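You operate a simulated robot arm through the tools that you are given. There is no shell and no other tool. Be economical: measure what you need, move in short steps, check, and stop when the job is done.

You are at the controls of a simulated robot arm. One attempt, no reset.

## Task
Power the storage down and move drive D2 to the spares drawer.
Fine: UNITS off, then STORE off, before you free its latch and pull; leave the latch free and shut the drawer, fingers out of the closing gap.

It is judged by the outcome, as a careful person would: the job done as asked, and still so three seconds after it is handed in. It fails if anything else is knocked over, pushed out of place, dropped, spilled or broken.

## Robot
A 7-joint arm with a two-finger parallel gripper, fixed in place. Base frame: the origin is at the foot of the arm, x ahead of it, y to its left, z up. Units: m, rad, N and s.
With the tool pointing down near the work surface it reaches from about 0.3 to 0.7 m from the base axis. Its first joint turns from -1.152 to 1.152 rad. Payload 1.57 kg.
Tool frame: the origin (TCP) lies between the finger pads and is the grasp point; the fingertips stand 0.03 m ahead of it; z points along the fingers, y is the line along which they close. Largest opening 0.11 m; finger width 0.024, thickness 0.012; the body of the gripper, 0.048 by 0.112 m, starts 0.078 m behind the TCP.
Orientation is that of the tool frame in the base frame, as a unit quaternion [w, x, y, z]. With the fingers straight down and closing along the base's y, the tool's x points along the base's -x, its y along +y and its z along -z.

## Interface
- The arm moves only by the tool send_rows. Its argument "increments" is a list of rows, each a list of 3 entries, a list of its own where there are three numbers: the finger opening in m, from 0 to 0.11, then the shift along the tool's x, y, z in m, then the turn, a rotation vector about the tool's x, y, z in rad. In form: [[jaw, [tx, ty, tz], [ax, ay, az]], ...]. A call has 1 to 10 rows; each row is the pose to reach, as a shift and turn from the pose commanded when the call began, along the tool's axes at that moment. A row lasts 0.2 s, in which the tool goes at most 0.05 m and 0.15 rad; a call with a longer step from one row to the next is refused whole, and so is a gripper value outside its range. Where a pose cannot be reached the arm comes as near as it can. A force on the tool above 40 N (or 10 N above the force at the start of the call, whichever is more), or a blocked arm, ends the call early, and 0.2 s more pass. The fingers move at their own pace (about 0.108 m/s each) and stop on an object; they squeeze with about 38 N. The grip force told is the motor's: it shows also when the fingers shut on nothing. Time passes only in rows, and 0.2 s behind the last, so rows that repeat a pose let the fingers close. It gives the time, the measured TCP pose, the force on the tool (base axes), the opening and the grip force at its end, in the units of the frame above (readings bear some noise), with the torque about the TCP (base axes, N m) and any sound that the robot's microphone picked up.
- Cameras (640 x 400 px; columns grow to the right, rows downward): "scene" is fixed at [0.1575, -0.3896, 1.3971]; the picture's right is [0.83, -0.56, 0.00], its down [-0.36, -0.53, -0.76] and it looks along [0.43, 0.63, -0.64] (base axes); focal length 302 px, centre (320, 200). "wrist" rides on the gripper at [0.07, 0.016, -0.141] in the tool frame; the picture's right is [-0.23, 0.97, 0.00], its down [-0.85, -0.20, -0.48] and it looks along [-0.47, -0.11, 0.88] (tool axes); focal length 222 px, centre (320, 200). There is no depth. A picture from a camera that has moved, and an enlarged one, comes with that camera's place and axes in the base frame and with its lens.
- grab_frame(camera): a new picture of that camera. The clock stands still meanwhile.
- zoom(camera, box): a new picture of the part [left, top, right, bottom] of that camera's present view, enlarged. The clock stands still meanwhile.
- sign_off(): hands the job in; it is judged then, once.

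Go step by step. Nothing tells you positions but the pictures and the camera data: compare them with the known pose of the tool, close in by small moves and look again before you grip or let go. The budget is 120 turns and 68 pictures, counting those below and the enlarged ones. Unless the task says otherwise, let go and move clear before handing in, and close with one line.

The tools are called after "Call:" as name(argument=value, ...) on one line, values as JSON. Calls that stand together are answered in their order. send_rows: Moves the arm, as the interface text tells. Its arguments: {"type":"object","properties":{"increments":{"type":"array"}},"required":["increments"]} The other tools are called the same way: grab_frame (camera) takes a picture; zoom (camera, box) takes an enlarged picture of a part of a camera's view; sign_off () hands the job in.

At the start:

```text
clock: 0.0
tcp_pos: [0.2996, 0.173, 1.178]
tcp_rot: [0.0, 0.0, 1.0, 0.0]
wrist_force: [0.5, 0.9, 0.6]
ft_torque: [-0.01, 0.02, -0.01]
opening: 0.1098
gripper_force: 0.1
```

scene: 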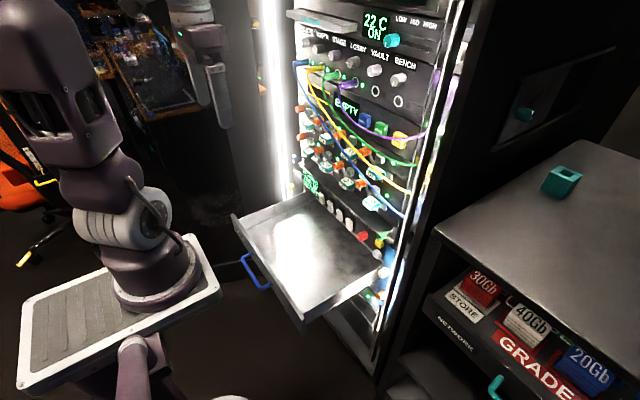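
wrist: 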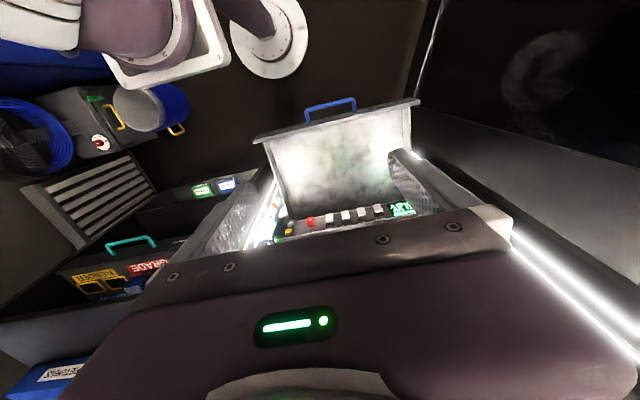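

I see a rack with several panels, an open drawer with a blue handle, and a bench to the right with labelled items. I'll enlarge the rack parts to read the labels.

Call:
zoom(camera="scene", box=[280, 0, 460, 112])

Call:
zoom(camera="scene", box=[270, 90, 430, 190])

Call:
zoom(camera="scene", box=[220, 150, 420, 275])

Call:
zoom(camera="scene", box=[380, 240, 640, 400])

```text
3.56 times, centred on (370, 56) of scene
camera zoom: at [0.1575, -0.3896, 1.3971], right [0.83, -0.56, 0.0], down [-0.36, -0.53, -0.76], along [0.43, 0.63, -0.64], focal length 1075 px, centre (142, 712)
```

zoom: 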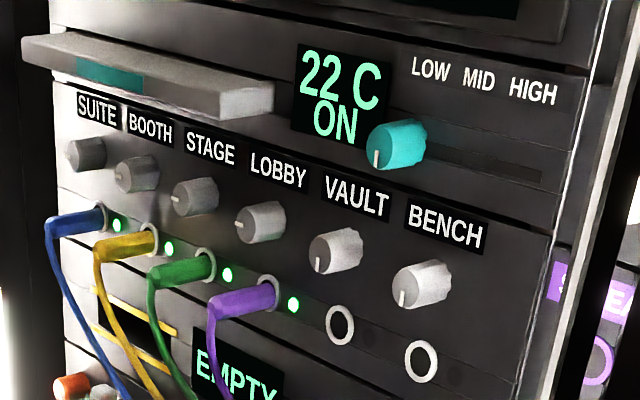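

```text
4.00 times, centred on (350, 140) of scene
camera zoom: at [0.1575, -0.3896, 1.3971], right [0.83, -0.56, 0.0], down [-0.36, -0.53, -0.76], along [0.43, 0.63, -0.64], focal length 1209 px, centre (200, 440)
```

zoom: 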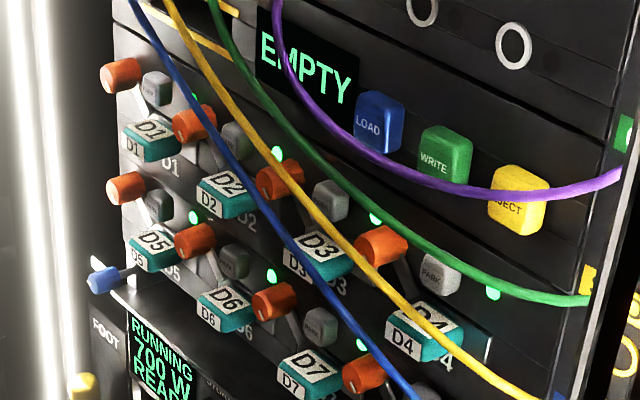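

```text
3.20 times, centred on (320, 212) of scene
camera zoom: at [0.1575, -0.3896, 1.3971], right [0.83, -0.56, 0.0], down [-0.36, -0.53, -0.76], along [0.43, 0.63, -0.64], focal length 967 px, centre (320, 160)
```

zoom: 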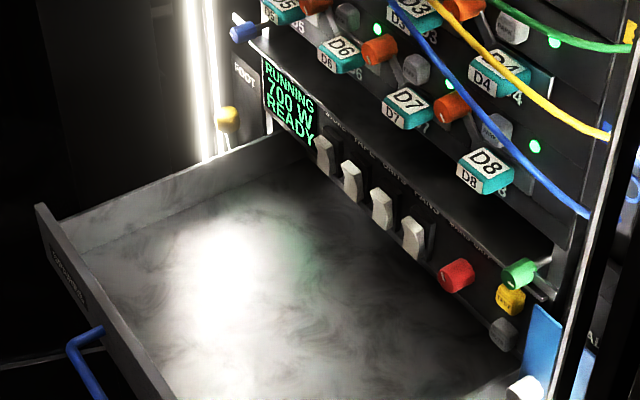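

```text
2.46 times, centred on (510, 320) of scene
camera zoom: at [0.1575, -0.3896, 1.3971], right [0.83, -0.56, 0.0], down [-0.36, -0.53, -0.76], along [0.43, 0.63, -0.64], focal length 744 px, centre (-148, -95)
```

zoom: 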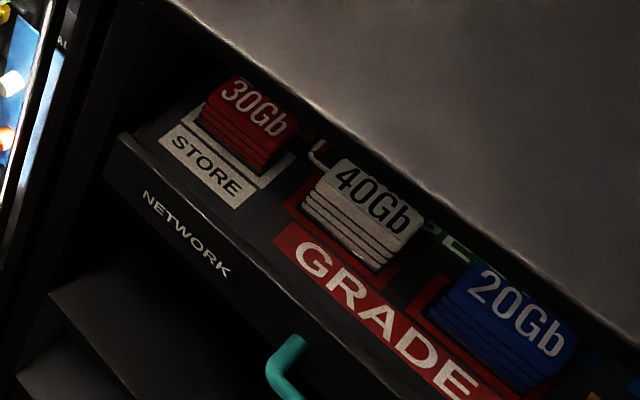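

The rack faces the arm (front near x≈0.63), with the red knob around (0.62, 0.06, 0.72), and D2 around (0.62, 0.25, 0.96). I'll pitch the tool to point at the rack so the wrist camera can read the labels.

Call:
send_rows(increments=[[0.11, [-0.01, 0, 0.01], [0, -0.15, 0]], [0.11, [-0.02, 0, 0.02], [0, -0.3, 0]], [0.11, [-0.03, 0, 0.03], [0, -0.45, 0]], [0.11, [-0.04, 0, 0.04], [0, -0.6, 0]], [0.11, [-0.05, 0, 0.05], [0, -0.75, 0]], [0.11, [-0.06, 0, 0.06], [0, -0.9, 0]], [0.11, [-0.07, 0, 0.07], [0, -1.05, 0]], [0.11, [-0.08, 0, 0.08], [0, -1.2, 0]], [0.11, [-0.09, 0, 0.09], [0, -1.35, 0]], [0.11, [-0.1, 0, 0.1], [0, -1.5, 0]]])

Call:
grab_frame(camera="wrist")

Call:
grab_frame(camera="scene")

```text
clock: 2.2
tcp_pos: [0.4006, 0.1829, 1.0778]
tcp_rot: [0.682, 0.002, 0.732, -0.001]
wrist_force: [-0.9, -0.1, 0.1]
ft_torque: [0.02, -0.02, -0.01]
opening: 0.11
gripper_force: 0.1
out of reach, approached as far as the arm can: row 5, 6, 8, 9, 10
```

```text
61 pictures are left
camera wrist: at [0.2555, 0.201, 1.0163], right [0.02, 0.97, 0.23], down [-0.42, -0.2, 0.89], along [0.91, -0.11, 0.4], focal length 222 px, centre (320, 200)
```

wrist: 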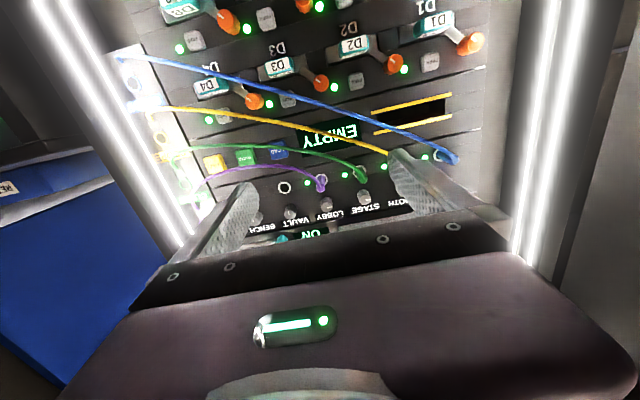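

```text
60 pictures are left
```

scene: 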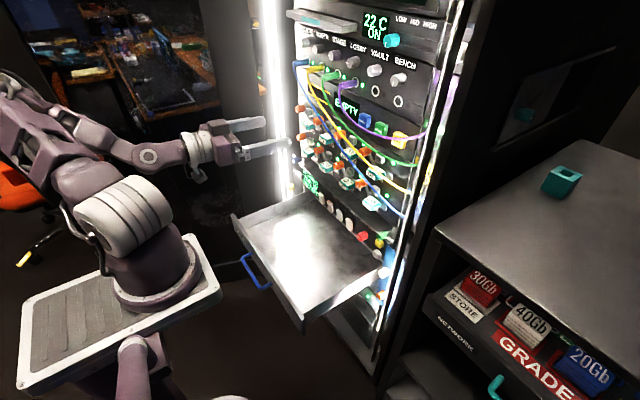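

The upside-down view works, and D2 with its orange latch appears clear of cables. I'll finish the pitch and go down to look at the drives and switches.

Call:
send_rows(increments=[[0.11, [0.04, -0.01, 0], [0, -0.05, 0]], [0.11, [0.08, -0.02, 0], [0, -0.07, 0]], [0.11, [0.12, -0.03, 0], [0, -0.07, 0]], [0.11, [0.16, -0.04, 0], [0, -0.07, 0]], [0.11, [0.18, -0.04, 0], [0, -0.07, 0]]])

Call:
grab_frame(camera="wrist")

```text
clock: 3.4
tcp_pos: [0.3622, 0.1944, 0.9814]
tcp_rot: [0.707, 0.001, 0.708, -0.001]
wrist_force: [-0.1, -0.5, 0.0]
ft_torque: [0.01, -0.02, 0.0]
opening: 0.1101
gripper_force: 0.0
out of reach, approached as far as the arm can: row 2, 3, 4, 5
```

```text
59 pictures are left
camera wrist: at [0.2209, 0.211, 0.9116], right [0.0, 0.97, 0.23], down [-0.48, -0.2, 0.86], along [0.88, -0.11, 0.46], focal length 222 px, centre (320, 200)
```

wrist: 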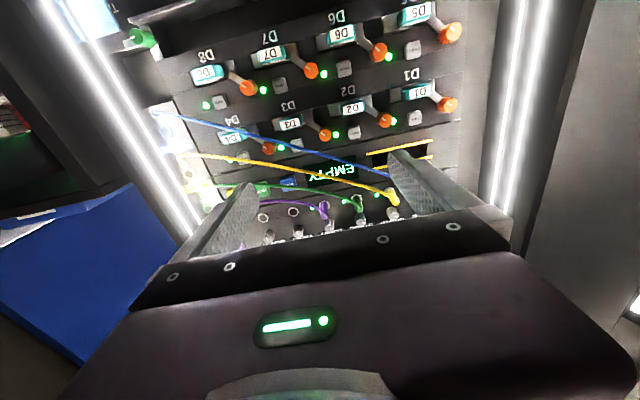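

The horizontal tool can't go lower at this x; the switch panel is below. I'll tilt the tool down somewhat and advance to read the switches.

Call:
send_rows(increments=[[0.11, [0.02, 0, 0.015], [0, 0.15, 0]], [0.11, [0.04, 0, 0.03], [0, 0.3, 0]], [0.11, [0.06, 0, 0.045], [0, 0.45, 0]], [0.11, [0.08, 0, 0.05], [0, 0.6, 0]], [0.11, [0.1, 0, 0.05], [0, 0.7, 0]]])

Call:
grab_frame(camera="wrist")

```text
clock: 4.6
tcp_pos: [0.3758, 0.2153, 0.8998]
tcp_rot: [0.422, 0.002, 0.906, -0.003]
wrist_force: [-0.1, -0.7, 0.1]
ft_torque: [-0.01, 0.0, -0.01]
opening: 0.1098
gripper_force: 0.1
out of reach, approached as far as the arm can: row 2, 3, 4, 5
```

```text
58 pictures are left
camera wrist: at [0.222, 0.2312, 0.9375], right [0.15, 0.97, 0.17], down [0.18, -0.2, 0.96], along [0.97, -0.11, -0.21], focal length 222 px, centre (320, 200)
```

wrist: 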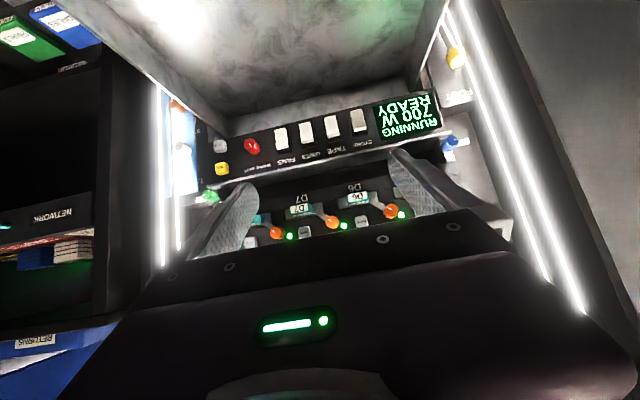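

Call:
zoom(camera="wrist", box=[200, 80, 470, 250])

Call:
zoom(camera="wrist", box=[240, 100, 380, 188])

```text
2.35 times, centred on (335, 165) of wrist
camera zoom: at [0.222, 0.2312, 0.9375], right [0.15, 0.97, 0.17], down [0.18, -0.2, 0.96], along [0.97, -0.11, -0.21], focal length 523 px, centre (285, 282)
```

zoom: 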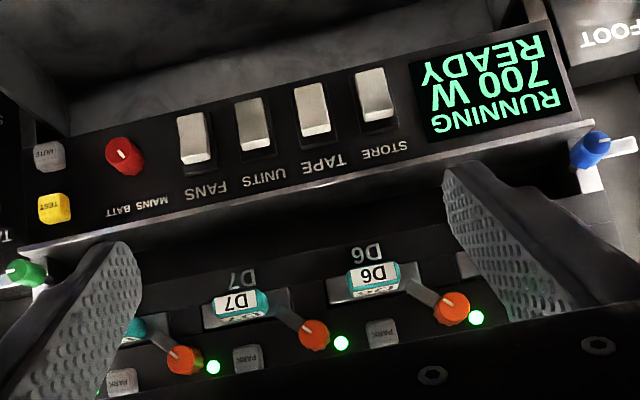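

```text
4.55 times, centred on (310, 144) of wrist
camera zoom: at [0.222, 0.2312, 0.9375], right [0.15, 0.97, 0.17], down [0.18, -0.2, 0.96], along [0.97, -0.11, -0.21], focal length 1010 px, centre (366, 454)
```

zoom: 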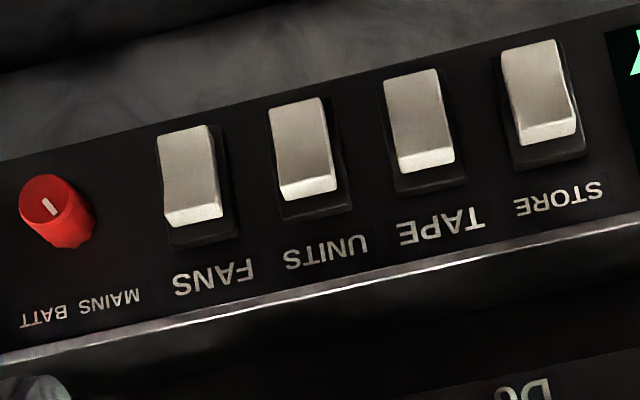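

The switches from left to right are STORE (y≈0.29), TAPE (0.237), UNITS (0.186), FANS (0.132), all at z≈0.708. I'll read the drawer label and look at the rocker shape from the scene camera.

Call:
zoom(camera="scene", box=[225, 205, 305, 255])

Call:
zoom(camera="scene", box=[300, 170, 396, 230])

Call:
zoom(camera="scene", box=[290, 90, 370, 140])

```text
8.00 times, centred on (265, 230) of scene
camera zoom: at [0.1575, -0.3896, 1.3971], right [0.83, -0.56, 0.0], down [-0.36, -0.53, -0.76], along [0.43, 0.63, -0.64], focal length 2418 px, centre (760, -40)
```

zoom: 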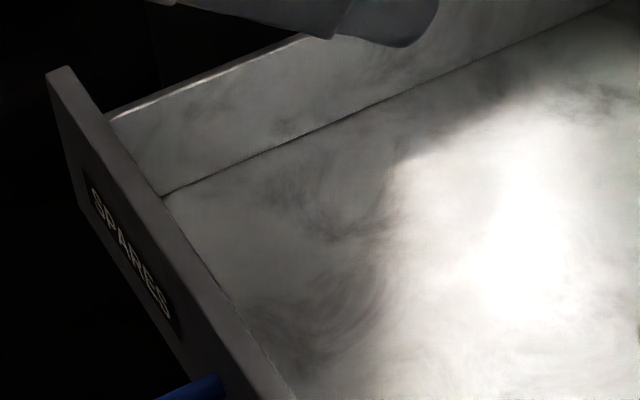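

```text
6.67 times, centred on (348, 200) of scene
camera zoom: at [0.1575, -0.3896, 1.3971], right [0.83, -0.56, 0.0], down [-0.36, -0.53, -0.76], along [0.43, 0.63, -0.64], focal length 2015 px, centre (133, 200)
```

zoom: 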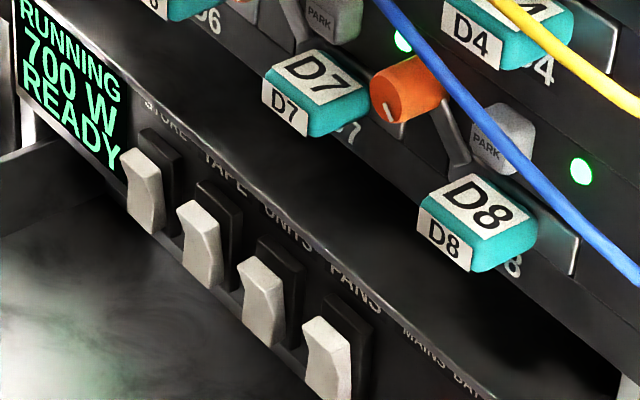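

```text
8.00 times, centred on (330, 115) of scene
camera zoom: at [0.1575, -0.3896, 1.3971], right [0.83, -0.56, 0.0], down [-0.36, -0.53, -0.76], along [0.43, 0.63, -0.64], focal length 2418 px, centre (240, 880)
```

zoom: 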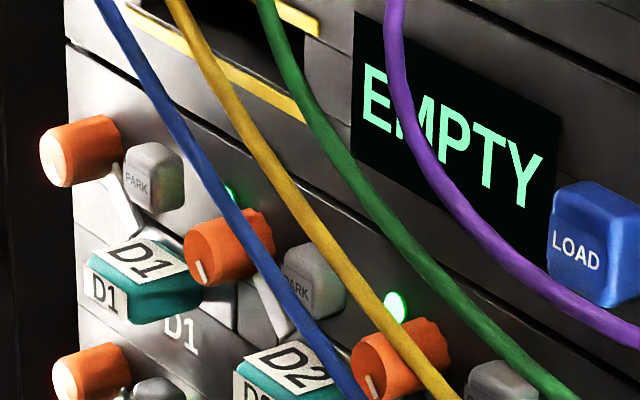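

The drawer is labelled SPARES, and the rockers are pressed in at the bottom with their tops protruding. I'll close the fingers and approach just in front of the top of the UNITS switch.

Call:
send_rows(increments=[[0.0, [0.003, -0.006, 0.045], [0, 0, 0]], [0.0, [0.006, -0.012, 0.09], [0, 0, 0]], [0.0, [0.008, -0.018, 0.135], [0, 0, 0]], [0.0, [0.01, -0.024, 0.18], [0, 0, 0]], [0.0, [0.013, -0.029, 0.21], [0, 0, 0]]])

Call:
grab_frame(camera="wrist")

Call:
zoom(camera="scene", box=[270, 140, 430, 240])

```text
clock: 5.8
tcp_pos: [0.3653, 0.2373, 0.8689]
tcp_rot: [0.42, 0.0, 0.908, 0.0]
wrist_force: [0.5, -0.6, 0.0]
ft_torque: [0.0, 0.0, -0.02]
opening: 0.0
gripper_force: 21.1
out of reach, approached as far as the arm can: row 1, 2, 3, 4, 5
```

```text
52 pictures are left
camera wrist: at [0.2133, 0.2535, 0.9061], right [0.15, 0.97, 0.17], down [0.19, -0.2, 0.96], along [0.97, -0.11, -0.21], focal length 222 px, centre (320, 200)
```

wrist: 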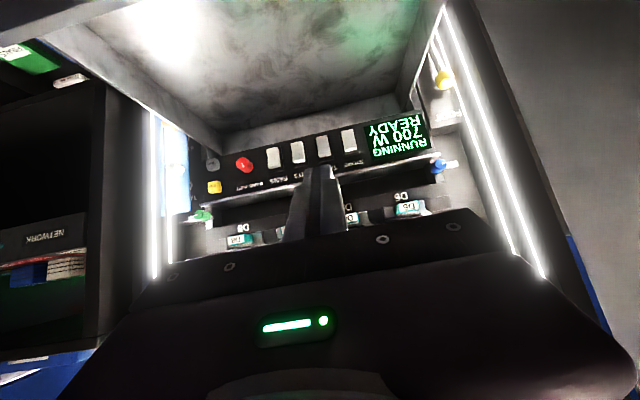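

```text
4.00 times, centred on (350, 190) of scene
camera zoom: at [0.1575, -0.3896, 1.3971], right [0.83, -0.56, 0.0], down [-0.36, -0.53, -0.76], along [0.43, 0.63, -0.64], focal length 1209 px, centre (200, 240)
```

zoom: 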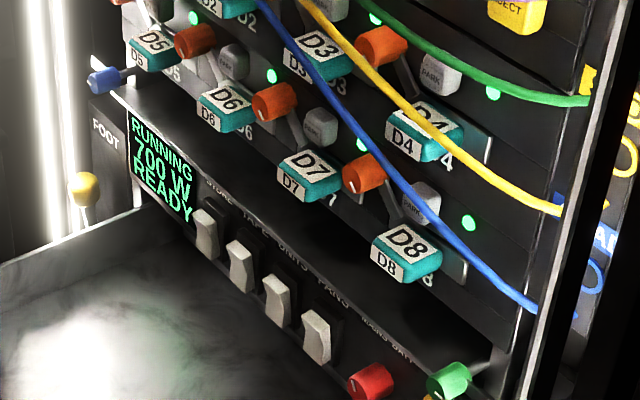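

The arm hardly moved, so some joint is against its limit. I'll look at its shape.

Call:
grab_frame(camera="scene")

```text
50 pictures are left
```

scene: 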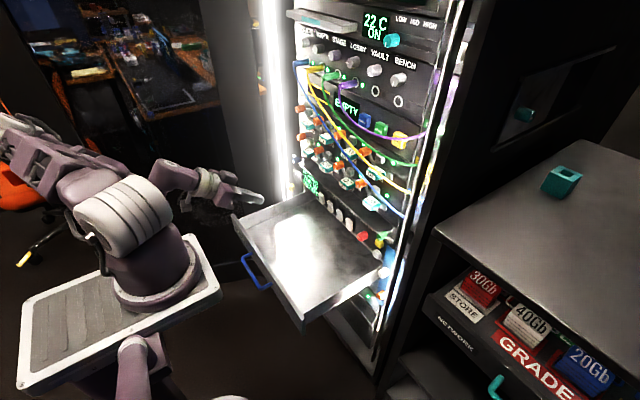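

The elbow has folded far back to the left, a poor configuration. I'll go up and forward, swinging toward y≈0.1, to unfold it.

Call:
send_rows(increments=[[0.0, [-0.045, 0, -0.0], [0, 0, 0]], [0.0, [-0.09, -0.01, 0], [0, 0, 0]], [0.0, [-0.135, -0.02, 0.0], [0, 0, 0]], [0.0, [-0.17, -0.04, 0.02], [0, 0, 0]], [0.0, [-0.2, -0.06, 0.03], [0, 0, 0]], [0.0, [-0.2, -0.1, 0.03], [0, 0, 0]]])

Call:
grab_frame(camera="scene")

```text
clock: 7.2
tcp_pos: [0.4161, 0.161, 1.0799]
tcp_rot: [0.42, 0.003, 0.908, 0.002]
wrist_force: [0.6, -2.0, -0.3]
ft_torque: [0.04, 0.03, 0.1]
opening: 0.0
gripper_force: 20.8
out of reach, approached as far as the arm can: row 1, 2, 3, 4, 5, 6
```

```text
49 pictures are left
```

scene: 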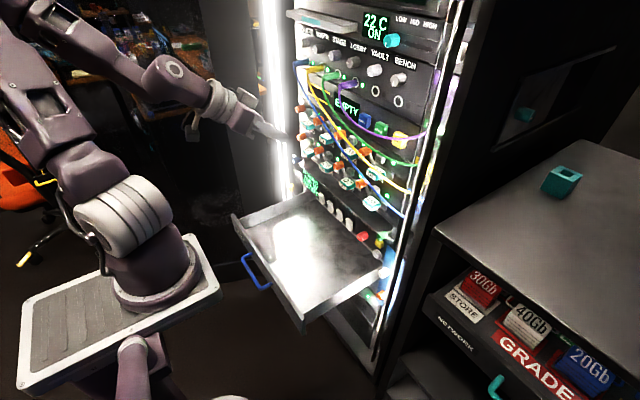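

The arm unfolded. Now I'll go forward and down along the tool direction, toward the UNITS switch.

Call:
send_rows(increments=[[0.0, [0.02, 0.0, 0.035], [0, 0, 0]], [0.0, [0.04, 0.0, 0.07], [0, 0, 0]], [0.0, [0.06, 0.0, 0.105], [0, 0, 0]], [0.0, [0.076, 0, 0.14], [0, 0, 0]]])

Call:
grab_frame(camera="scene")

```text
clock: 8.2
tcp_pos: [0.3916, 0.232, 0.9497]
tcp_rot: [0.422, -0.001, 0.907, -0.001]
wrist_force: [0.4, 0.1, -0.2]
ft_torque: [0.02, -0.04, -0.05]
opening: 0.0
gripper_force: 21.5
out of reach, approached as far as the arm can: row 1, 2, 3, 4
```

```text
48 pictures are left
```

scene: 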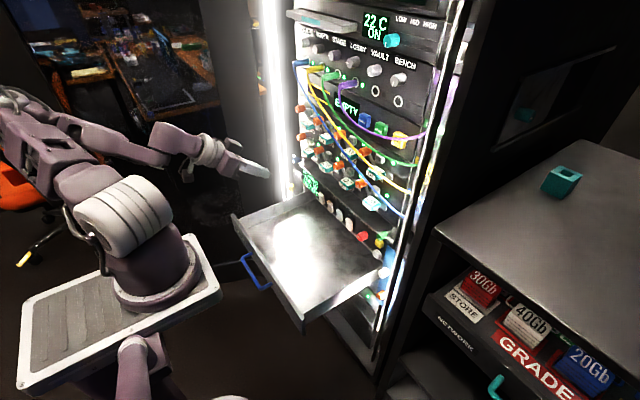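

Lowering with this pitch pushes the wrist to its limit; a steeper tool should release it. I'll pitch to about 65° down and approach UNITS.

Call:
send_rows(increments=[[0.0, [0, 0.0, 0], [0, 0.15, 0]], [0.0, [0.0, 0.0, 0.0], [0, 0.3, 0]], [0.0, [0.005, -0.01, 0.04], [0, 0.44, 0]], [0.0, [0.015, -0.02, 0.08], [0, 0.44, 0]], [0.0, [0.02, -0.03, 0.12], [0, 0.44, 0]], [0.0, [0.03, -0.046, 0.16], [0, 0.44, 0]], [0.0, [0.036, -0.046, 0.2], [0, 0.44, 0]]])

Call:
grab_frame(camera="scene")

```text
clock: 9.8
tcp_pos: [0.3232, 0.2513, 0.8756]
tcp_rot: [0.214, 0.001, 0.977, 0.0]
wrist_force: [0.2, 0.2, 0.3]
ft_torque: [0.02, 0.01, 0.0]
opening: 0.0
gripper_force: 21.2
out of reach, approached as far as the arm can: row 1, 2, 3, 4, 5, 6, 7
```

```text
47 pictures are left
```

scene: 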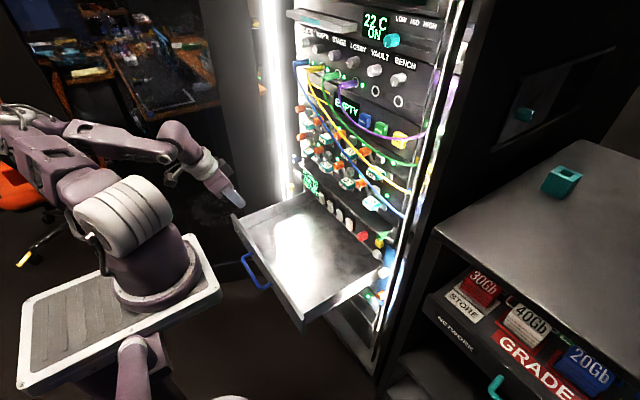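

Still stuck in the folded branch. I'll go back up to the starting posture (tool down, high), then move forward before coming down.

Call:
send_rows(increments=[[0.0, [-0.02, 0, -0.04], [0, 0, 0]], [0.0, [-0.04, -0.01, -0.08], [0, 0.1, 0]], [0.0, [-0.065, -0.02, -0.12], [0, 0.2, 0]], [0.0, [-0.09, -0.03, -0.16], [0, 0.3, 0]], [0.0, [-0.12, -0.04, -0.195], [0, 0.43, 0]], [0.0, [-0.145, -0.06, -0.225], [0, 0.43, 0]], [0.0, [-0.171, -0.08, -0.25], [0, 0.43, 0]], [0.0, [-0.171, -0.08, -0.25], [0, 0.43, 0]]])

Call:
grab_frame(camera="scene")

```text
clock: 11.6
tcp_pos: [0.3231, 0.1495, 1.1791]
tcp_rot: [0.001, 0.0, 1.0, 0.0]
wrist_force: [0.2, 0.2, -0.9]
ft_torque: [-0.04, -0.02, 0.03]
opening: 0.0001
gripper_force: 20.8
out of reach, approached as far as the arm can: row 2, 3, 4, 5, 6, 7, 8
```

```text
46 pictures are left
```

scene: 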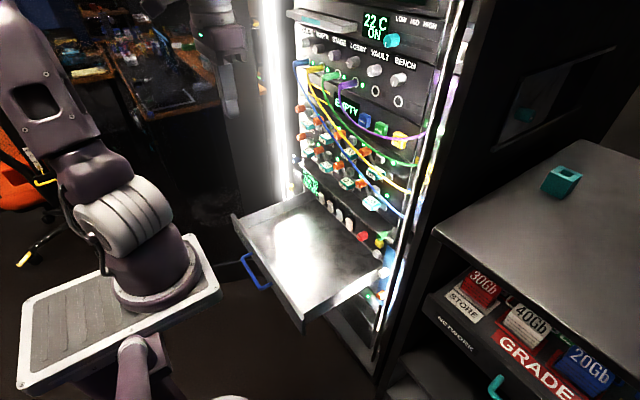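

I'll test small slow forward steps to learn whether the limit is real.

Call:
send_rows(increments=[[0.0, [-0.01, 0, 0], [0, 0, 0]], [0.0, [-0.02, 0, 0], [0, 0, 0]], [0.0, [-0.03, 0, 0], [0, 0, 0]], [0.0, [-0.04, 0, 0], [0, 0, 0]], [0.0, [-0.05, 0, 0], [0, 0, 0]], [0.0, [-0.06, 0, 0], [0, 0, 0]], [0.0, [-0.06, 0, 0], [0, 0, 0]]])

```text
clock: 13.2
tcp_pos: [0.3319, 0.1309, 1.1783]
tcp_rot: [0.0, 0.0, 1.0, 0.001]
wrist_force: [0.8, 1.2, -0.2]
ft_torque: [0.03, 0.01, -0.01]
opening: 0.0
gripper_force: 21.2
out of reach, approached as far as the arm can: row 1, 2, 3, 4, 5, 6, 7
```

Motion outward is blocked at a constant radius of 0.357 here; only sideways is free. The task says the reach is wider near the work surface, so I'll descend with the tool down and see what happens.

Call:
send_rows(increments=[[0.0, [0, 0, 0.04], [0, 0, 0]], [0.0, [0, 0, 0.08], [0, 0, 0]], [0.0, [0, 0, 0.12], [0, 0, 0]], [0.0, [0, 0, 0.16], [0, 0, 0]], [0.0, [-0.02, 0, 0.2], [0, 0, 0]], [0.0, [-0.05, 0, 0.2], [0, 0, 0]], [0.0, [-0.08, 0, 0.2], [0, 0, 0]]])

Call:
grab_frame(camera="scene")

```text
clock: 14.8
tcp_pos: [0.2975, 0.0929, 1.0534]
tcp_rot: [0.001, 0.0, 1.0, 0.0]
wrist_force: [0.3, 0.0, 0.7]
ft_torque: [0.01, -0.03, -0.01]
opening: 0.0
gripper_force: 21.7
out of reach, approached as far as the arm can: row 1, 2, 3, 4, 5, 6, 7
```

```text
45 pictures are left
```

scene: 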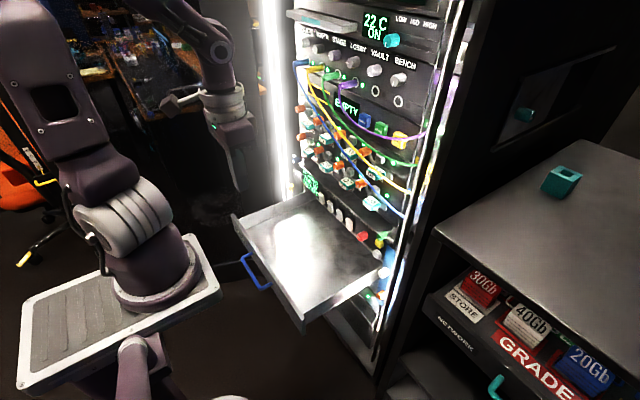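

The blocked direction isn't obvious, so I'll probe a few small motions separately: first back up and pitch to about 55°, where rows were accepted earlier.

Call:
send_rows(increments=[[0.0, [0.0, 0, -0.04], [0, -0.15, 0]], [0.0, [0, 0, -0.08], [0, -0.3, 0]], [0.0, [0, 0, -0.08], [0, -0.45, 0]], [0.0, [0, 0, -0.08], [0, -0.6, 0]]])

Call:
send_rows(increments=[[0.0, [-0.02, 0, 0.0], [0, 0, 0]], [0.0, [-0.04, 0, 0.0], [0, 0, 0]]])

Call:
send_rows(increments=[[0.0, [0, 0, 0.02], [0, 0, 0]], [0.0, [0, 0, 0.04], [0, 0, 0]]])

Call:
send_rows(increments=[[0.0, [0.01, 0, 0.01], [0, 0, 0]], [0.0, [0.02, 0, 0.02], [0, 0, 0]]])

```text
clock: 15.8
tcp_pos: [0.2995, 0.089, 1.1527]
tcp_rot: [0.296, 0.002, 0.955, -0.001]
wrist_force: [0.2, 0.2, 0.4]
ft_torque: [0.02, -0.01, -0.03]
opening: 0.0
gripper_force: 21.0
out of reach, approached as far as the arm can: row 4
```

```text
clock: 16.4
tcp_pos: [0.3318, 0.09, 1.1765]
tcp_rot: [0.296, 0.0, 0.955, 0.0]
wrist_force: [-0.5, -0.4, 0.2]
ft_torque: [0.03, 0.0, 0.0]
opening: 0.0001
gripper_force: 21.7
```

```text
clock: 17.0
tcp_pos: [0.3544, 0.0909, 1.1425]
tcp_rot: [0.296, 0.001, 0.955, 0.0]
wrist_force: [0.6, 0.2, -1.1]
ft_torque: [0.02, 0.03, 0.0]
opening: 0.0001
gripper_force: 21.1
```

```text
clock: 17.6
tcp_pos: [0.3586, 0.0903, 1.1287]
tcp_rot: [0.295, 0.001, 0.956, -0.001]
wrist_force: [0.5, 0.3, -0.1]
ft_torque: [0.0, -0.01, 0.0]
opening: 0.0
gripper_force: 21.1
out of reach, approached as far as the arm can: row 1, 2
```

Call:
send_rows(increments=[[0.0, [-0.0166, 0, 0.0112], [0, 0, 0]], [0.0, [-0.033, 0, 0.0225], [0, 0, 0]], [0.0, [-0.05, 0, 0.0338], [0, 0, 0]]])

Call:
send_rows(increments=[[0.0, [-0.0166, 0, -0.025], [0, 0, 0]], [0.0, [-0.033, 0, -0.05], [0, 0, 0]]])

Call:
send_rows(increments=[[0.0, [-0.0166, 0, 0.0112], [0, 0, 0]], [0.0, [-0.033, 0, 0.0225], [0, 0, 0]], [0.0, [-0.05, 0, 0.0338], [0, 0, 0]], [0.0, [-0.075, 0, 0.05], [0, 0, 0]]])

Call:
grab_frame(camera="scene")

```text
clock: 18.4
tcp_pos: [0.419, 0.0904, 1.1318]
tcp_rot: [0.296, 0.001, 0.955, 0.0]
wrist_force: [0.2, 0.5, 0.0]
ft_torque: [0.01, -0.03, 0.01]
opening: 0.0002
gripper_force: 21.4
```

```text
clock: 19.0
tcp_pos: [0.4173, 0.092, 1.1914]
tcp_rot: [0.296, 0.0, 0.955, 0.0]
wrist_force: [-0.2, -0.3, 0.7]
ft_torque: [0.02, -0.01, -0.01]
opening: 0.0
gripper_force: 21.4
```

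```text
clock: 20.0
tcp_pos: [0.4824, 0.0894, 1.1974]
tcp_rot: [0.297, 0.0, 0.955, 0.001]
wrist_force: [0.1, 0.2, -0.6]
ft_torque: [0.01, 0.04, -0.01]
opening: 0.0
gripper_force: 21.1
out of reach, approached as far as the arm can: row 4
```

```text
44 pictures are left
```

scene: 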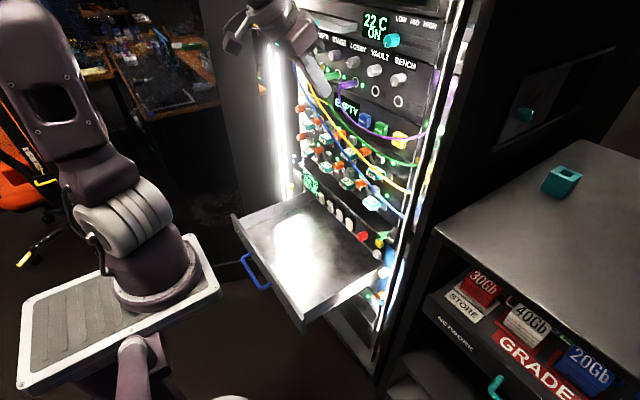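

Now the arm advances freely in this branch (nearer y≈0.09). I'll lower at this x, keeping clear of the cables.

Call:
send_rows(increments=[[0.0, [0.023, 0, 0.033], [0, 0, 0]], [0.0, [0.046, 0, 0.066], [0, 0, 0]], [0.0, [0.069, 0, 0.099], [0, 0, 0]]])

Call:
grab_frame(camera="wrist")

```text
clock: 20.8
tcp_pos: [0.4507, 0.0867, 1.115]
tcp_rot: [0.296, 0.0, 0.955, 0.0]
wrist_force: [-0.5, 0.3, 1.1]
ft_torque: [0.04, -0.01, 0.02]
opening: 0.0001
gripper_force: 21.4
out of reach, approached as far as the arm can: row 1, 2, 3
```

```text
43 pictures are left
camera wrist: at [0.3145, 0.1025, 1.1917], right [0.19, 0.97, 0.13], down [0.43, -0.2, 0.88], along [0.88, -0.11, -0.46], focal length 222 px, centre (320, 200)
```

wrist: 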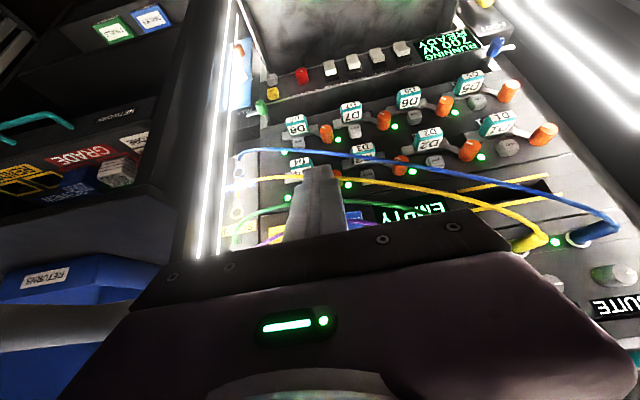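

Lowering drags x back again. I'll test pitching steeper at this place, then descending.

Call:
send_rows(increments=[[0.0, [0, 0, 0], [0, 0.15, 0]], [0.0, [0, 0, 0], [0, 0.3, 0]]])

Call:
send_rows(increments=[[0.0, [0.006, 0, 0.019], [0, 0, 0]], [0.0, [0.012, 0, 0.038], [0, 0, 0]], [0.0, [0.018, 0, 0.057], [0, 0, 0]]])

Call:
send_rows(increments=[[0.0, [-0.01, 0, 0.02], [0, 0.1, 0]], [0.0, [-0.01, 0, 0.04], [0, 0.2, 0]], [0.0, [-0.01, 0, 0.06], [0, 0.3, 0]]])

```text
clock: 21.4
tcp_pos: [0.4038, 0.0962, 1.1309]
tcp_rot: [0.15, 0.002, 0.989, 0.001]
wrist_force: [0.1, 0.1, -0.3]
ft_torque: [-0.01, -0.02, 0.04]
opening: 0.0
gripper_force: 21.2
out of reach, approached as far as the arm can: row 1, 2
```

```text
clock: 22.2
tcp_pos: [0.3838, 0.0915, 1.0835]
tcp_rot: [0.15, 0.0, 0.989, 0.001]
wrist_force: [-0.9, 0.3, 0.2]
ft_torque: [-0.02, 0.01, 0.03]
opening: 0.0001
gripper_force: 21.4
out of reach, approached as far as the arm can: row 1, 2, 3
```

```text
clock: 23.0
tcp_pos: [0.3256, 0.0984, 1.0838]
tcp_rot: [0.022, 0.0, 1.0, 0.0]
wrist_force: [1.0, -0.2, 0.5]
ft_torque: [0.02, 0.0, -0.01]
opening: 0.0
gripper_force: 21.3
out of reach, approached as far as the arm can: row 1, 2, 3
```

The data fit an upper arm stuck upright, likely from the first joint being off to one side. I'll swing to negative y and see whether forward motion frees up there.

Call:
send_rows(increments=[[0.0, [0.0, -0.04, 0], [0, 0, 0]], [0.0, [0.0, -0.08, 0], [0, 0, 0]], [0.0, [0.0, -0.12, 0], [0, 0, 0]], [0.0, [0.0, -0.16, 0], [0, 0, 0]], [0.0, [0.0, -0.2, 0], [0, 0, 0]]])

Call:
send_rows(increments=[[0.0, [-0.02, 0, 0], [0, 0, 0]], [0.0, [-0.04, 0, 0], [0, 0, 0]], [0.0, [-0.06, 0, 0.0], [0, 0, 0]], [0.0, [-0.08, 0, 0.0], [0, 0, 0]]])

Call:
grab_frame(camera="scene")

```text
clock: 24.2
tcp_pos: [0.2871, 0.0164, 1.0871]
tcp_rot: [0.002, 0.0, 1.0, 0.001]
wrist_force: [-0.8, -0.8, 0.0]
ft_torque: [0.01, 0.01, -0.02]
opening: 0.0
gripper_force: 21.3
out of reach, approached as far as the arm can: row 1, 2, 3, 4, 5
```

```text
clock: 25.2
tcp_pos: [0.3103, 0.0364, 1.1003]
tcp_rot: [0.003, 0.0, 1.0, 0.001]
wrist_force: [0.0, 1.3, -0.2]
ft_torque: [-0.01, -0.02, 0.01]
opening: 0.0
gripper_force: 21.4
out of reach, approached as far as the arm can: row 1, 2, 3, 4
```

```text
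42 pictures are left
```

scene: 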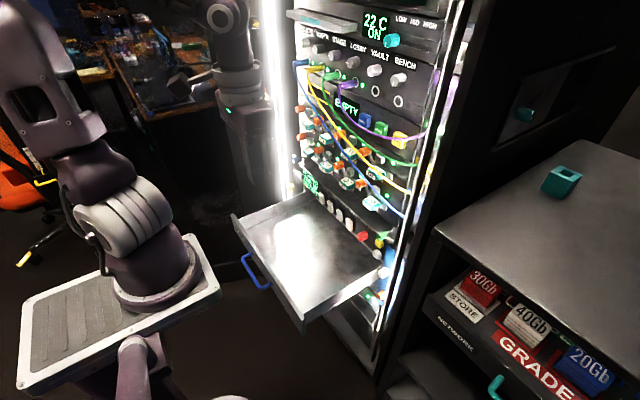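

The shoulder piece never turns in any picture, so perhaps a wrist roll limit is pinning everything. I'll test turning about the tool axis both ways.

Call:
send_rows(increments=[[0.0, [0, 0, 0], [0, 0, 0.15]], [0.0, [0, 0, 0], [0, 0, 0.3]], [0.0, [0, 0, 0], [0, 0, 0.45]]])

Call:
send_rows(increments=[[0.0, [0, 0, 0], [0, 0, -0.15]], [0.0, [0, 0, 0], [0, 0, -0.3]], [0.0, [0, 0, 0], [0, 0, -0.45]], [0.0, [0, 0, 0], [0, 0, -0.6]], [0.0, [0, 0, 0], [0, 0, -0.75]], [0.0, [0, 0, 0], [0, 0, -0.9]]])

Call:
grab_frame(camera="scene")

```text
clock: 26.0
tcp_pos: [0.2962, 0.0317, 1.1025]
tcp_rot: [0.002, 0.223, 0.975, 0.001]
wrist_force: [0.0, -0.5, 0.1]
ft_torque: [0.03, 0.0, 0.01]
opening: 0.0001
gripper_force: 21.3
out of reach, approached as far as the arm can: row 3
```

```text
clock: 27.4
tcp_pos: [0.2949, 0.0307, 1.1012]
tcp_rot: [0.0, -0.224, 0.975, 0.0]
wrist_force: [-0.4, 0.6, -0.7]
ft_torque: [-0.04, 0.01, -0.01]
opening: 0.0
gripper_force: 21.3
```

```text
41 pictures are left
```

scene: 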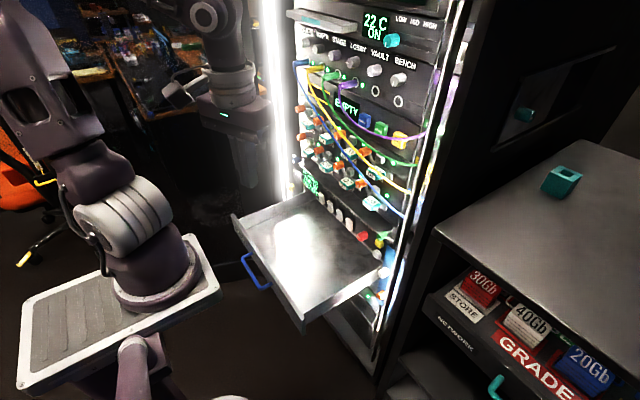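

Call:
send_rows(increments=[[0.0, [-0.018, -0.009, 0], [0, 0, 0]], [0.0, [-0.036, -0.018, 0], [0, 0, 0]], [0.0, [-0.054, -0.026, 0], [0, 0, 0]]])

Call:
send_rows(increments=[[0.0, [0.0175, -0.036, 0], [0, 0, 0]], [0.0, [0.035, -0.072, 0], [0, 0, 0]], [0.0, [0.0525, -0.108, 0], [0, 0, 0]]])

Call:
send_rows(increments=[[0.0, [-0.018, -0.009, 0], [0, 0, 0]], [0.0, [-0.036, -0.018, 0], [0, 0, 0]], [0.0, [-0.054, -0.026, 0], [0, 0, 0]]])

Call:
grab_frame(camera="scene")

```text
clock: 28.2
tcp_pos: [0.3162, 0.0449, 1.1089]
tcp_rot: [0.003, -0.223, 0.975, 0.001]
wrist_force: [-0.2, -0.1, 0.1]
ft_torque: [0.03, -0.02, 0.03]
opening: 0.0
gripper_force: 20.9
out of reach, approached as far as the arm can: row 1, 2, 3
```

```text
clock: 29.0
tcp_pos: [0.293, 0.02, 1.1064]
tcp_rot: [0.003, -0.224, 0.975, 0.0]
wrist_force: [0.4, -0.2, 1.1]
ft_torque: [0.04, -0.01, -0.02]
opening: 0.0003
gripper_force: 21.4
out of reach, approached as far as the arm can: row 1, 2, 3
```

```text
clock: 29.8
tcp_pos: [0.3104, 0.0367, 1.1102]
tcp_rot: [0.003, -0.222, 0.975, 0.001]
wrist_force: [0.3, -0.4, -0.1]
ft_torque: [-0.01, -0.01, 0.01]
opening: 0.0
gripper_force: 21.0
out of reach, approached as far as the arm can: row 1, 2, 3
```

```text
40 pictures are left
```

scene: 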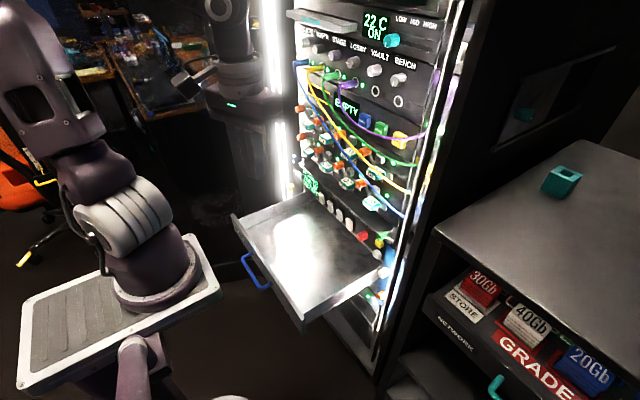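

The boundary fits the forearm swinging about an elbow exactly above the shoulder, so the upper arm seems stuck upright. I'll look closely at the shoulder to see which way it tilts.

Call:
zoom(camera="scene", box=[0, 80, 320, 280])

```text
2.00 times, centred on (160, 180) of scene
camera zoom: at [0.1575, -0.3896, 1.3971], right [0.83, -0.56, 0.0], down [-0.36, -0.53, -0.76], along [0.43, 0.63, -0.64], focal length 604 px, centre (640, 240)
```

zoom: 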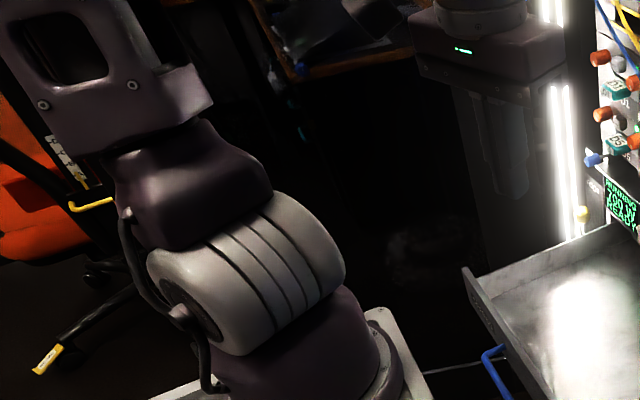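

The shoulder's tilt axis shows joint 1 sitting at its lower limit (about −66°), with the forearm turned sideways and the upper arm vertical. I'll try rotating the whole wrist clockwise around the base with the tool yaw following, to bring the forearm into the tilt plane.

Call:
send_rows(increments=[[0.0, [0.011, -0.03, -0.01], [0, 0, 0.15]], [0.0, [0.0264, -0.058, -0.02], [0, 0, 0.3]], [0.0, [0.0458, -0.0834, -0.03], [0, 0, 0.45]], [0.0, [0.0688, -0.1056, -0.04], [0, 0, 0.6]]])

Call:
zoom(camera="scene", box=[0, 0, 320, 280])

```text
clock: 30.8
tcp_pos: [0.3014, -0.0025, 1.1274]
tcp_rot: [0.027, 0.076, 0.997, 0.015]
wrist_force: [0.9, -0.3, 0.2]
ft_torque: [0.03, 0.02, 0.01]
opening: 0.0
gripper_force: 21.6
out of reach, approached as far as the arm can: row 1, 2, 3, 4
```

```text
1.43 times, centred on (160, 140) of scene
camera zoom: at [0.1575, -0.3896, 1.3971], right [0.83, -0.56, 0.0], down [-0.36, -0.53, -0.76], along [0.43, 0.63, -0.64], focal length 432 px, centre (549, 286)
```

zoom: 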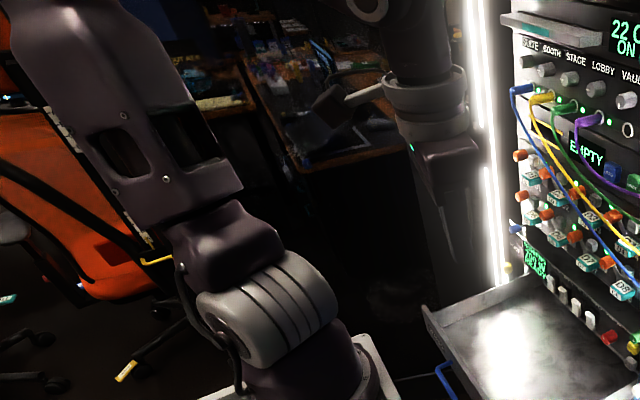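

Clockwise is blocked, so the third joint is also at a limit; the elbow seems bent in the "flipped" sense. My plan: raise the forearm to straight above the shoulder and bring it down on the natural side. First I restore the tool orientation.

Call:
send_rows(increments=[[0.0, [-0.007, 0.03, -0.01], [0, 0, -0.05]], [0.0, [-0.014, 0.06, -0.02], [0, 0, -0.1]], [0.0, [-0.024, 0.09, -0.033], [0, 0, -0.15]]])

```text
clock: 31.6
tcp_pos: [0.3379, 0.0838, 1.164]
tcp_rot: [0.029, 0.001, 0.999, 0.014]
wrist_force: [0.4, 0.8, 0.1]
ft_torque: [0.0, -0.02, -0.04]
opening: 0.0
gripper_force: 21.2
```

Call:
send_rows(increments=[[0, [-0.0467, 0.004, -0.0147], [0, -0.108, 0]], [0, [-0.077, 0.005, -0.0506], [0, -0.216, 0]], [0, [-0.103, 0.004, -0.0898], [0, -0.325, 0]], [0, [-0.1244, 0.002, -0.1317], [0, -0.433, 0]], [0, [-0.1407, -0.001, -0.1754], [0, -0.541, 0]], [0, [-0.1518, -0.006, -0.2199], [0, -0.648, 0]], [0, [-0.158, -0.012, -0.2653], [0, -0.756, 0]], [0, [-0.159, -0.0185, -0.3113], [0, -0.864, 0]], [0, [-0.1554, -0.0264, -0.3555], [0, -0.972, 0]], [0, [-0.1462, -0.0352, -0.3991], [0, -1.08, 0]]])

Call:
grab_frame(camera="scene")

```text
clock: 33.8
tcp_pos: [0.4613, 0.0386, 1.5711]
tcp_rot: [0.54, 0.007, 0.842, 0.011]
wrist_force: [-1.0, -0.8, -0.8]
ft_torque: [-0.02, 0.0, 0.01]
opening: 0.0001
gripper_force: 21.4
```

```text
37 pictures are left
```

scene: 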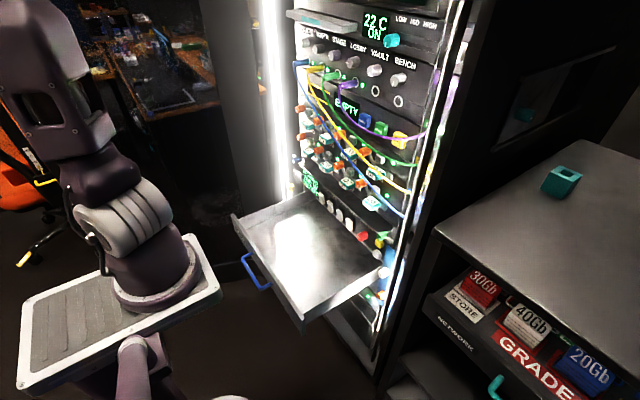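

The sphere model tracks perfectly. I'll continue up through the straight arm and slightly past the top.

Call:
send_rows(increments=[[0, [-0.0202, -0.003, -0.0159], [0, -0.045, 0]], [0, [-0.0382, -0.0073, -0.0351], [0, -0.098, 0]], [0, [-0.0503, -0.012, -0.055], [0, -0.15, 0]], [0, [-0.0623, -0.017, -0.0751], [0, -0.2025, 0]], [0, [-0.071, -0.0226, -0.098], [0, -0.255, 0]], [0, [-0.0795, -0.0283, -0.1214], [0, -0.307, 0]], [0, [-0.0914, -0.0386, -0.1642], [0, -0.412, 0]], [0, [-0.0974, -0.0489, -0.2074], [0, -0.517, 0]], [0, [-0.1002, -0.0565, -0.2408], [0, -0.604, 0]]])

Call:
grab_frame(camera="scene")

```text
clock: 35.8
tcp_pos: [0.2906, -0.0221, 1.7485]
tcp_rot: [0.763, 0.01, 0.646, 0.008]
wrist_force: [-0.9, -0.6, 0.1]
ft_torque: [0.01, 0.05, -0.01]
opening: 0.0003
gripper_force: 20.6
out of reach, approached as far as the arm can: row 1, 2, 3, 4, 5, 6, 7, 8, 9
```

```text
36 pictures are left
```

scene: 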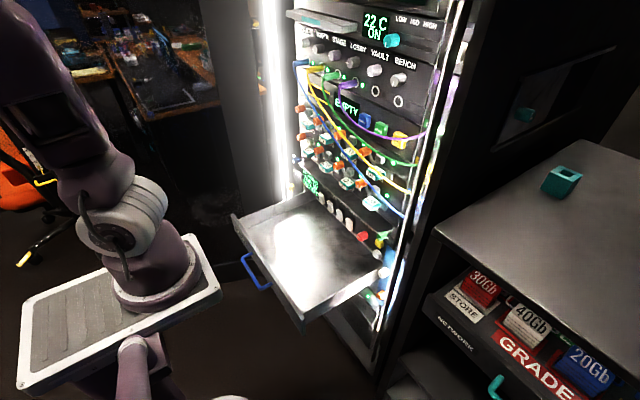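

Joint 1 has now swung round: the shoulder cap faces the camera, so the arm plane points forward. I'll come forward and down from here.

Call:
send_rows(increments=[[0, [0.042, 0.002, 0.0165], [0, 0.077, 0]], [0, [0.084, 0.004, 0.033], [0, 0.153, 0]], [0, [0.127, 0.006, 0.05], [0, 0.23, 0]], [0, [0.169, 0.008, 0.066], [0, 0.307, 0]], [0, [0.211, 0.01, 0.083], [0, 0.383, 0]], [0, [0.253, 0.012, 0.1], [0, 0.46, 0]], [0, [0.296, 0.014, 0.116], [0, 0.537, 0]], [0, [0.338, 0.016, 0.132], [0, 0.613, 0]], [0, [0.38, 0.02, 0.149], [0, 0.69, 0]]])

Call:
grab_frame(camera="scene")

```text
clock: 37.8
tcp_pos: [0.3731, -0.0277, 1.5799]
tcp_rot: [0.497, 0.011, 0.868, 0.011]
wrist_force: [-0.6, 0.9, -0.7]
ft_torque: [-0.03, -0.02, -0.03]
opening: 0.0002
gripper_force: 21.6
out of reach, approached as far as the arm can: row 1, 2, 3, 4, 5, 6, 7, 8, 9
```

```text
35 pictures are left
```

scene: 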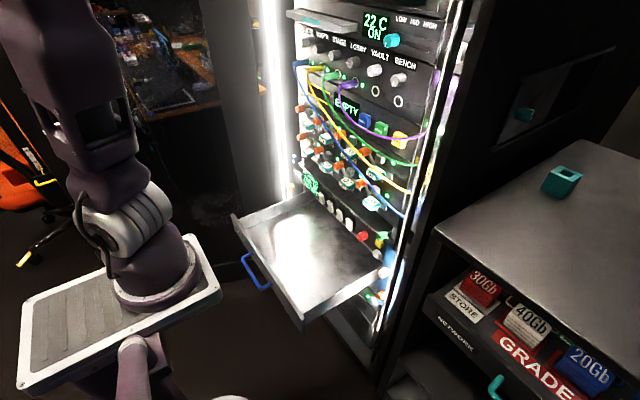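

Call:
send_rows(increments=[[0, [0.0, 0.03, 0.03], [0, 0, 0]], [0, [0.0, 0.06, 0.06], [0, 0, 0]], [0, [0, 0.09, 0.09], [0, 0, 0]]])

Call:
send_rows(increments=[[0, [0.02, 0.0, 0.03], [0, 0, 0]], [0, [0.04, 0, 0.06], [0, 0, 0]], [0, [0.06, 0, 0.09], [0, 0, 0]]])

Call:
grab_frame(camera="scene")

```text
clock: 38.6
tcp_pos: [0.4105, -0.007, 1.5799]
tcp_rot: [0.5, 0.006, 0.866, 0.01]
wrist_force: [-0.1, 0.9, -0.3]
ft_torque: [0.01, -0.03, -0.02]
opening: 0.0001
gripper_force: 21.6
out of reach, approached as far as the arm can: row 1, 2, 3
```

```text
clock: 39.4
tcp_pos: [0.4099, -0.0058, 1.5794]
tcp_rot: [0.5, 0.005, 0.866, 0.011]
wrist_force: [0.8, -0.3, 0.1]
ft_torque: [-0.01, 0.05, -0.03]
opening: 0.0001
gripper_force: 21.5
out of reach, approached as far as the arm can: row 1, 2, 3
```

```text
34 pictures are left
```

scene: 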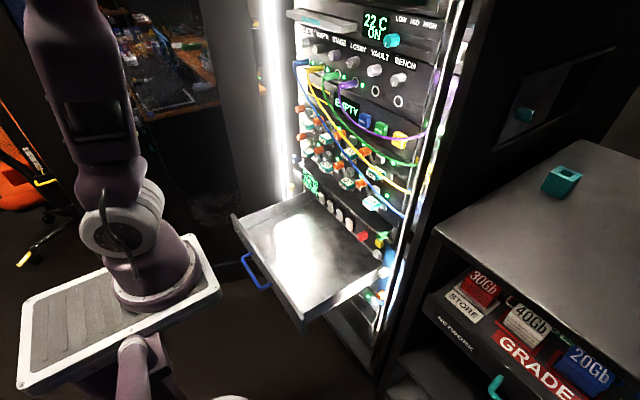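

The upper arm now leans forward and the arm is nearly straight. I'll test bending the elbow by moving straight down/back.

Call:
send_rows(increments=[[0, [0.026, 0.0, 0.015], [0, 0, 0]], [0, [0.052, 0, 0.03], [0, 0, 0]], [0, [0.078, 0, 0.045], [0, 0, 0]]])

Call:
send_rows(increments=[[0, [0.026, 0.0, 0.015], [0, 0, 0]], [0, [0.052, 0, 0.03], [0, 0, 0]], [0, [0.078, 0, 0.045], [0, 0, 0]]])

Call:
grab_frame(camera="scene")

```text
clock: 40.2
tcp_pos: [0.4102, -0.0059, 1.5807]
tcp_rot: [0.5, 0.004, 0.866, 0.011]
wrist_force: [0.7, 0.3, -0.1]
ft_torque: [-0.03, 0.0, 0.03]
opening: 0.0
gripper_force: 21.2
out of reach, approached as far as the arm can: row 1, 2, 3
```

```text
clock: 41.0
tcp_pos: [0.4118, -0.0073, 1.5799]
tcp_rot: [0.5, 0.005, 0.866, 0.011]
wrist_force: [0.7, 0.3, -0.6]
ft_torque: [-0.04, 0.01, -0.03]
opening: 0.0
gripper_force: 21.0
out of reach, approached as far as the arm can: row 1, 2, 3
```

```text
33 pictures are left
```

scene: 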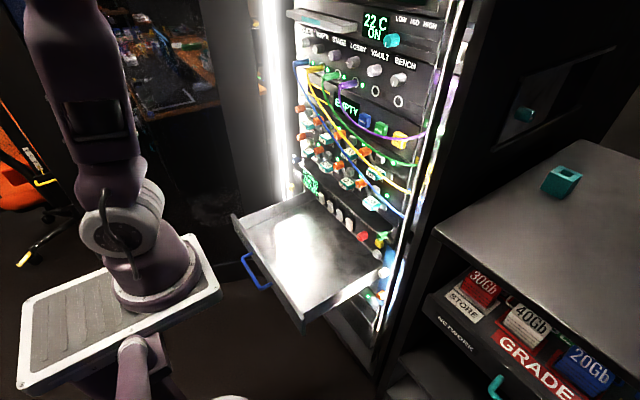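

I suspect the wrist bend limit now. I'll pitch the tool up and push forward along the arc.

Call:
send_rows(increments=[[0, [0, 0.0, 0], [0, -0.15, 0]], [0, [0, 0, 0], [0, -0.3, 0]], [0, [0, 0, 0], [0, -0.45, 0]]])

Call:
send_rows(increments=[[0, [0, 0.0, 0.03], [0, 0, 0]], [0, [0.01, 0, 0.06], [0, 0, 0]], [0, [0.02, 0, 0.09], [0, 0, 0]]])

Call:
send_rows(increments=[[0, [0, 0.03, 0.0], [0, 0, 0]], [0, [0, 0.06, 0], [0, 0, 0]], [0, [0, 0.09, 0], [0, 0, 0]]])

```text
clock: 41.8
tcp_pos: [0.4094, -0.0251, 1.6726]
tcp_rot: [0.666, 0.003, 0.746, 0.008]
wrist_force: [0.1, 0.1, 0.0]
ft_torque: [0.01, 0.01, 0.01]
opening: 0.0
gripper_force: 20.9
out of reach, approached as far as the arm can: row 1, 2, 3
```

```text
clock: 42.6
tcp_pos: [0.5037, -0.0268, 1.6637]
tcp_rot: [0.682, 0.008, 0.731, 0.008]
wrist_force: [0.4, -0.5, -0.1]
ft_torque: [0.01, -0.01, 0.03]
opening: 0.0002
gripper_force: 21.4
out of reach, approached as far as the arm can: row 1, 2, 3
```

```text
clock: 43.4
tcp_pos: [0.5045, 0.0603, 1.6673]
tcp_rot: [0.683, 0.012, 0.73, 0.007]
wrist_force: [-0.9, -0.9, 0.0]
ft_torque: [0.01, 0.01, 0.0]
opening: 0.0
gripper_force: 21.1
out of reach, approached as far as the arm can: row 1, 2
```

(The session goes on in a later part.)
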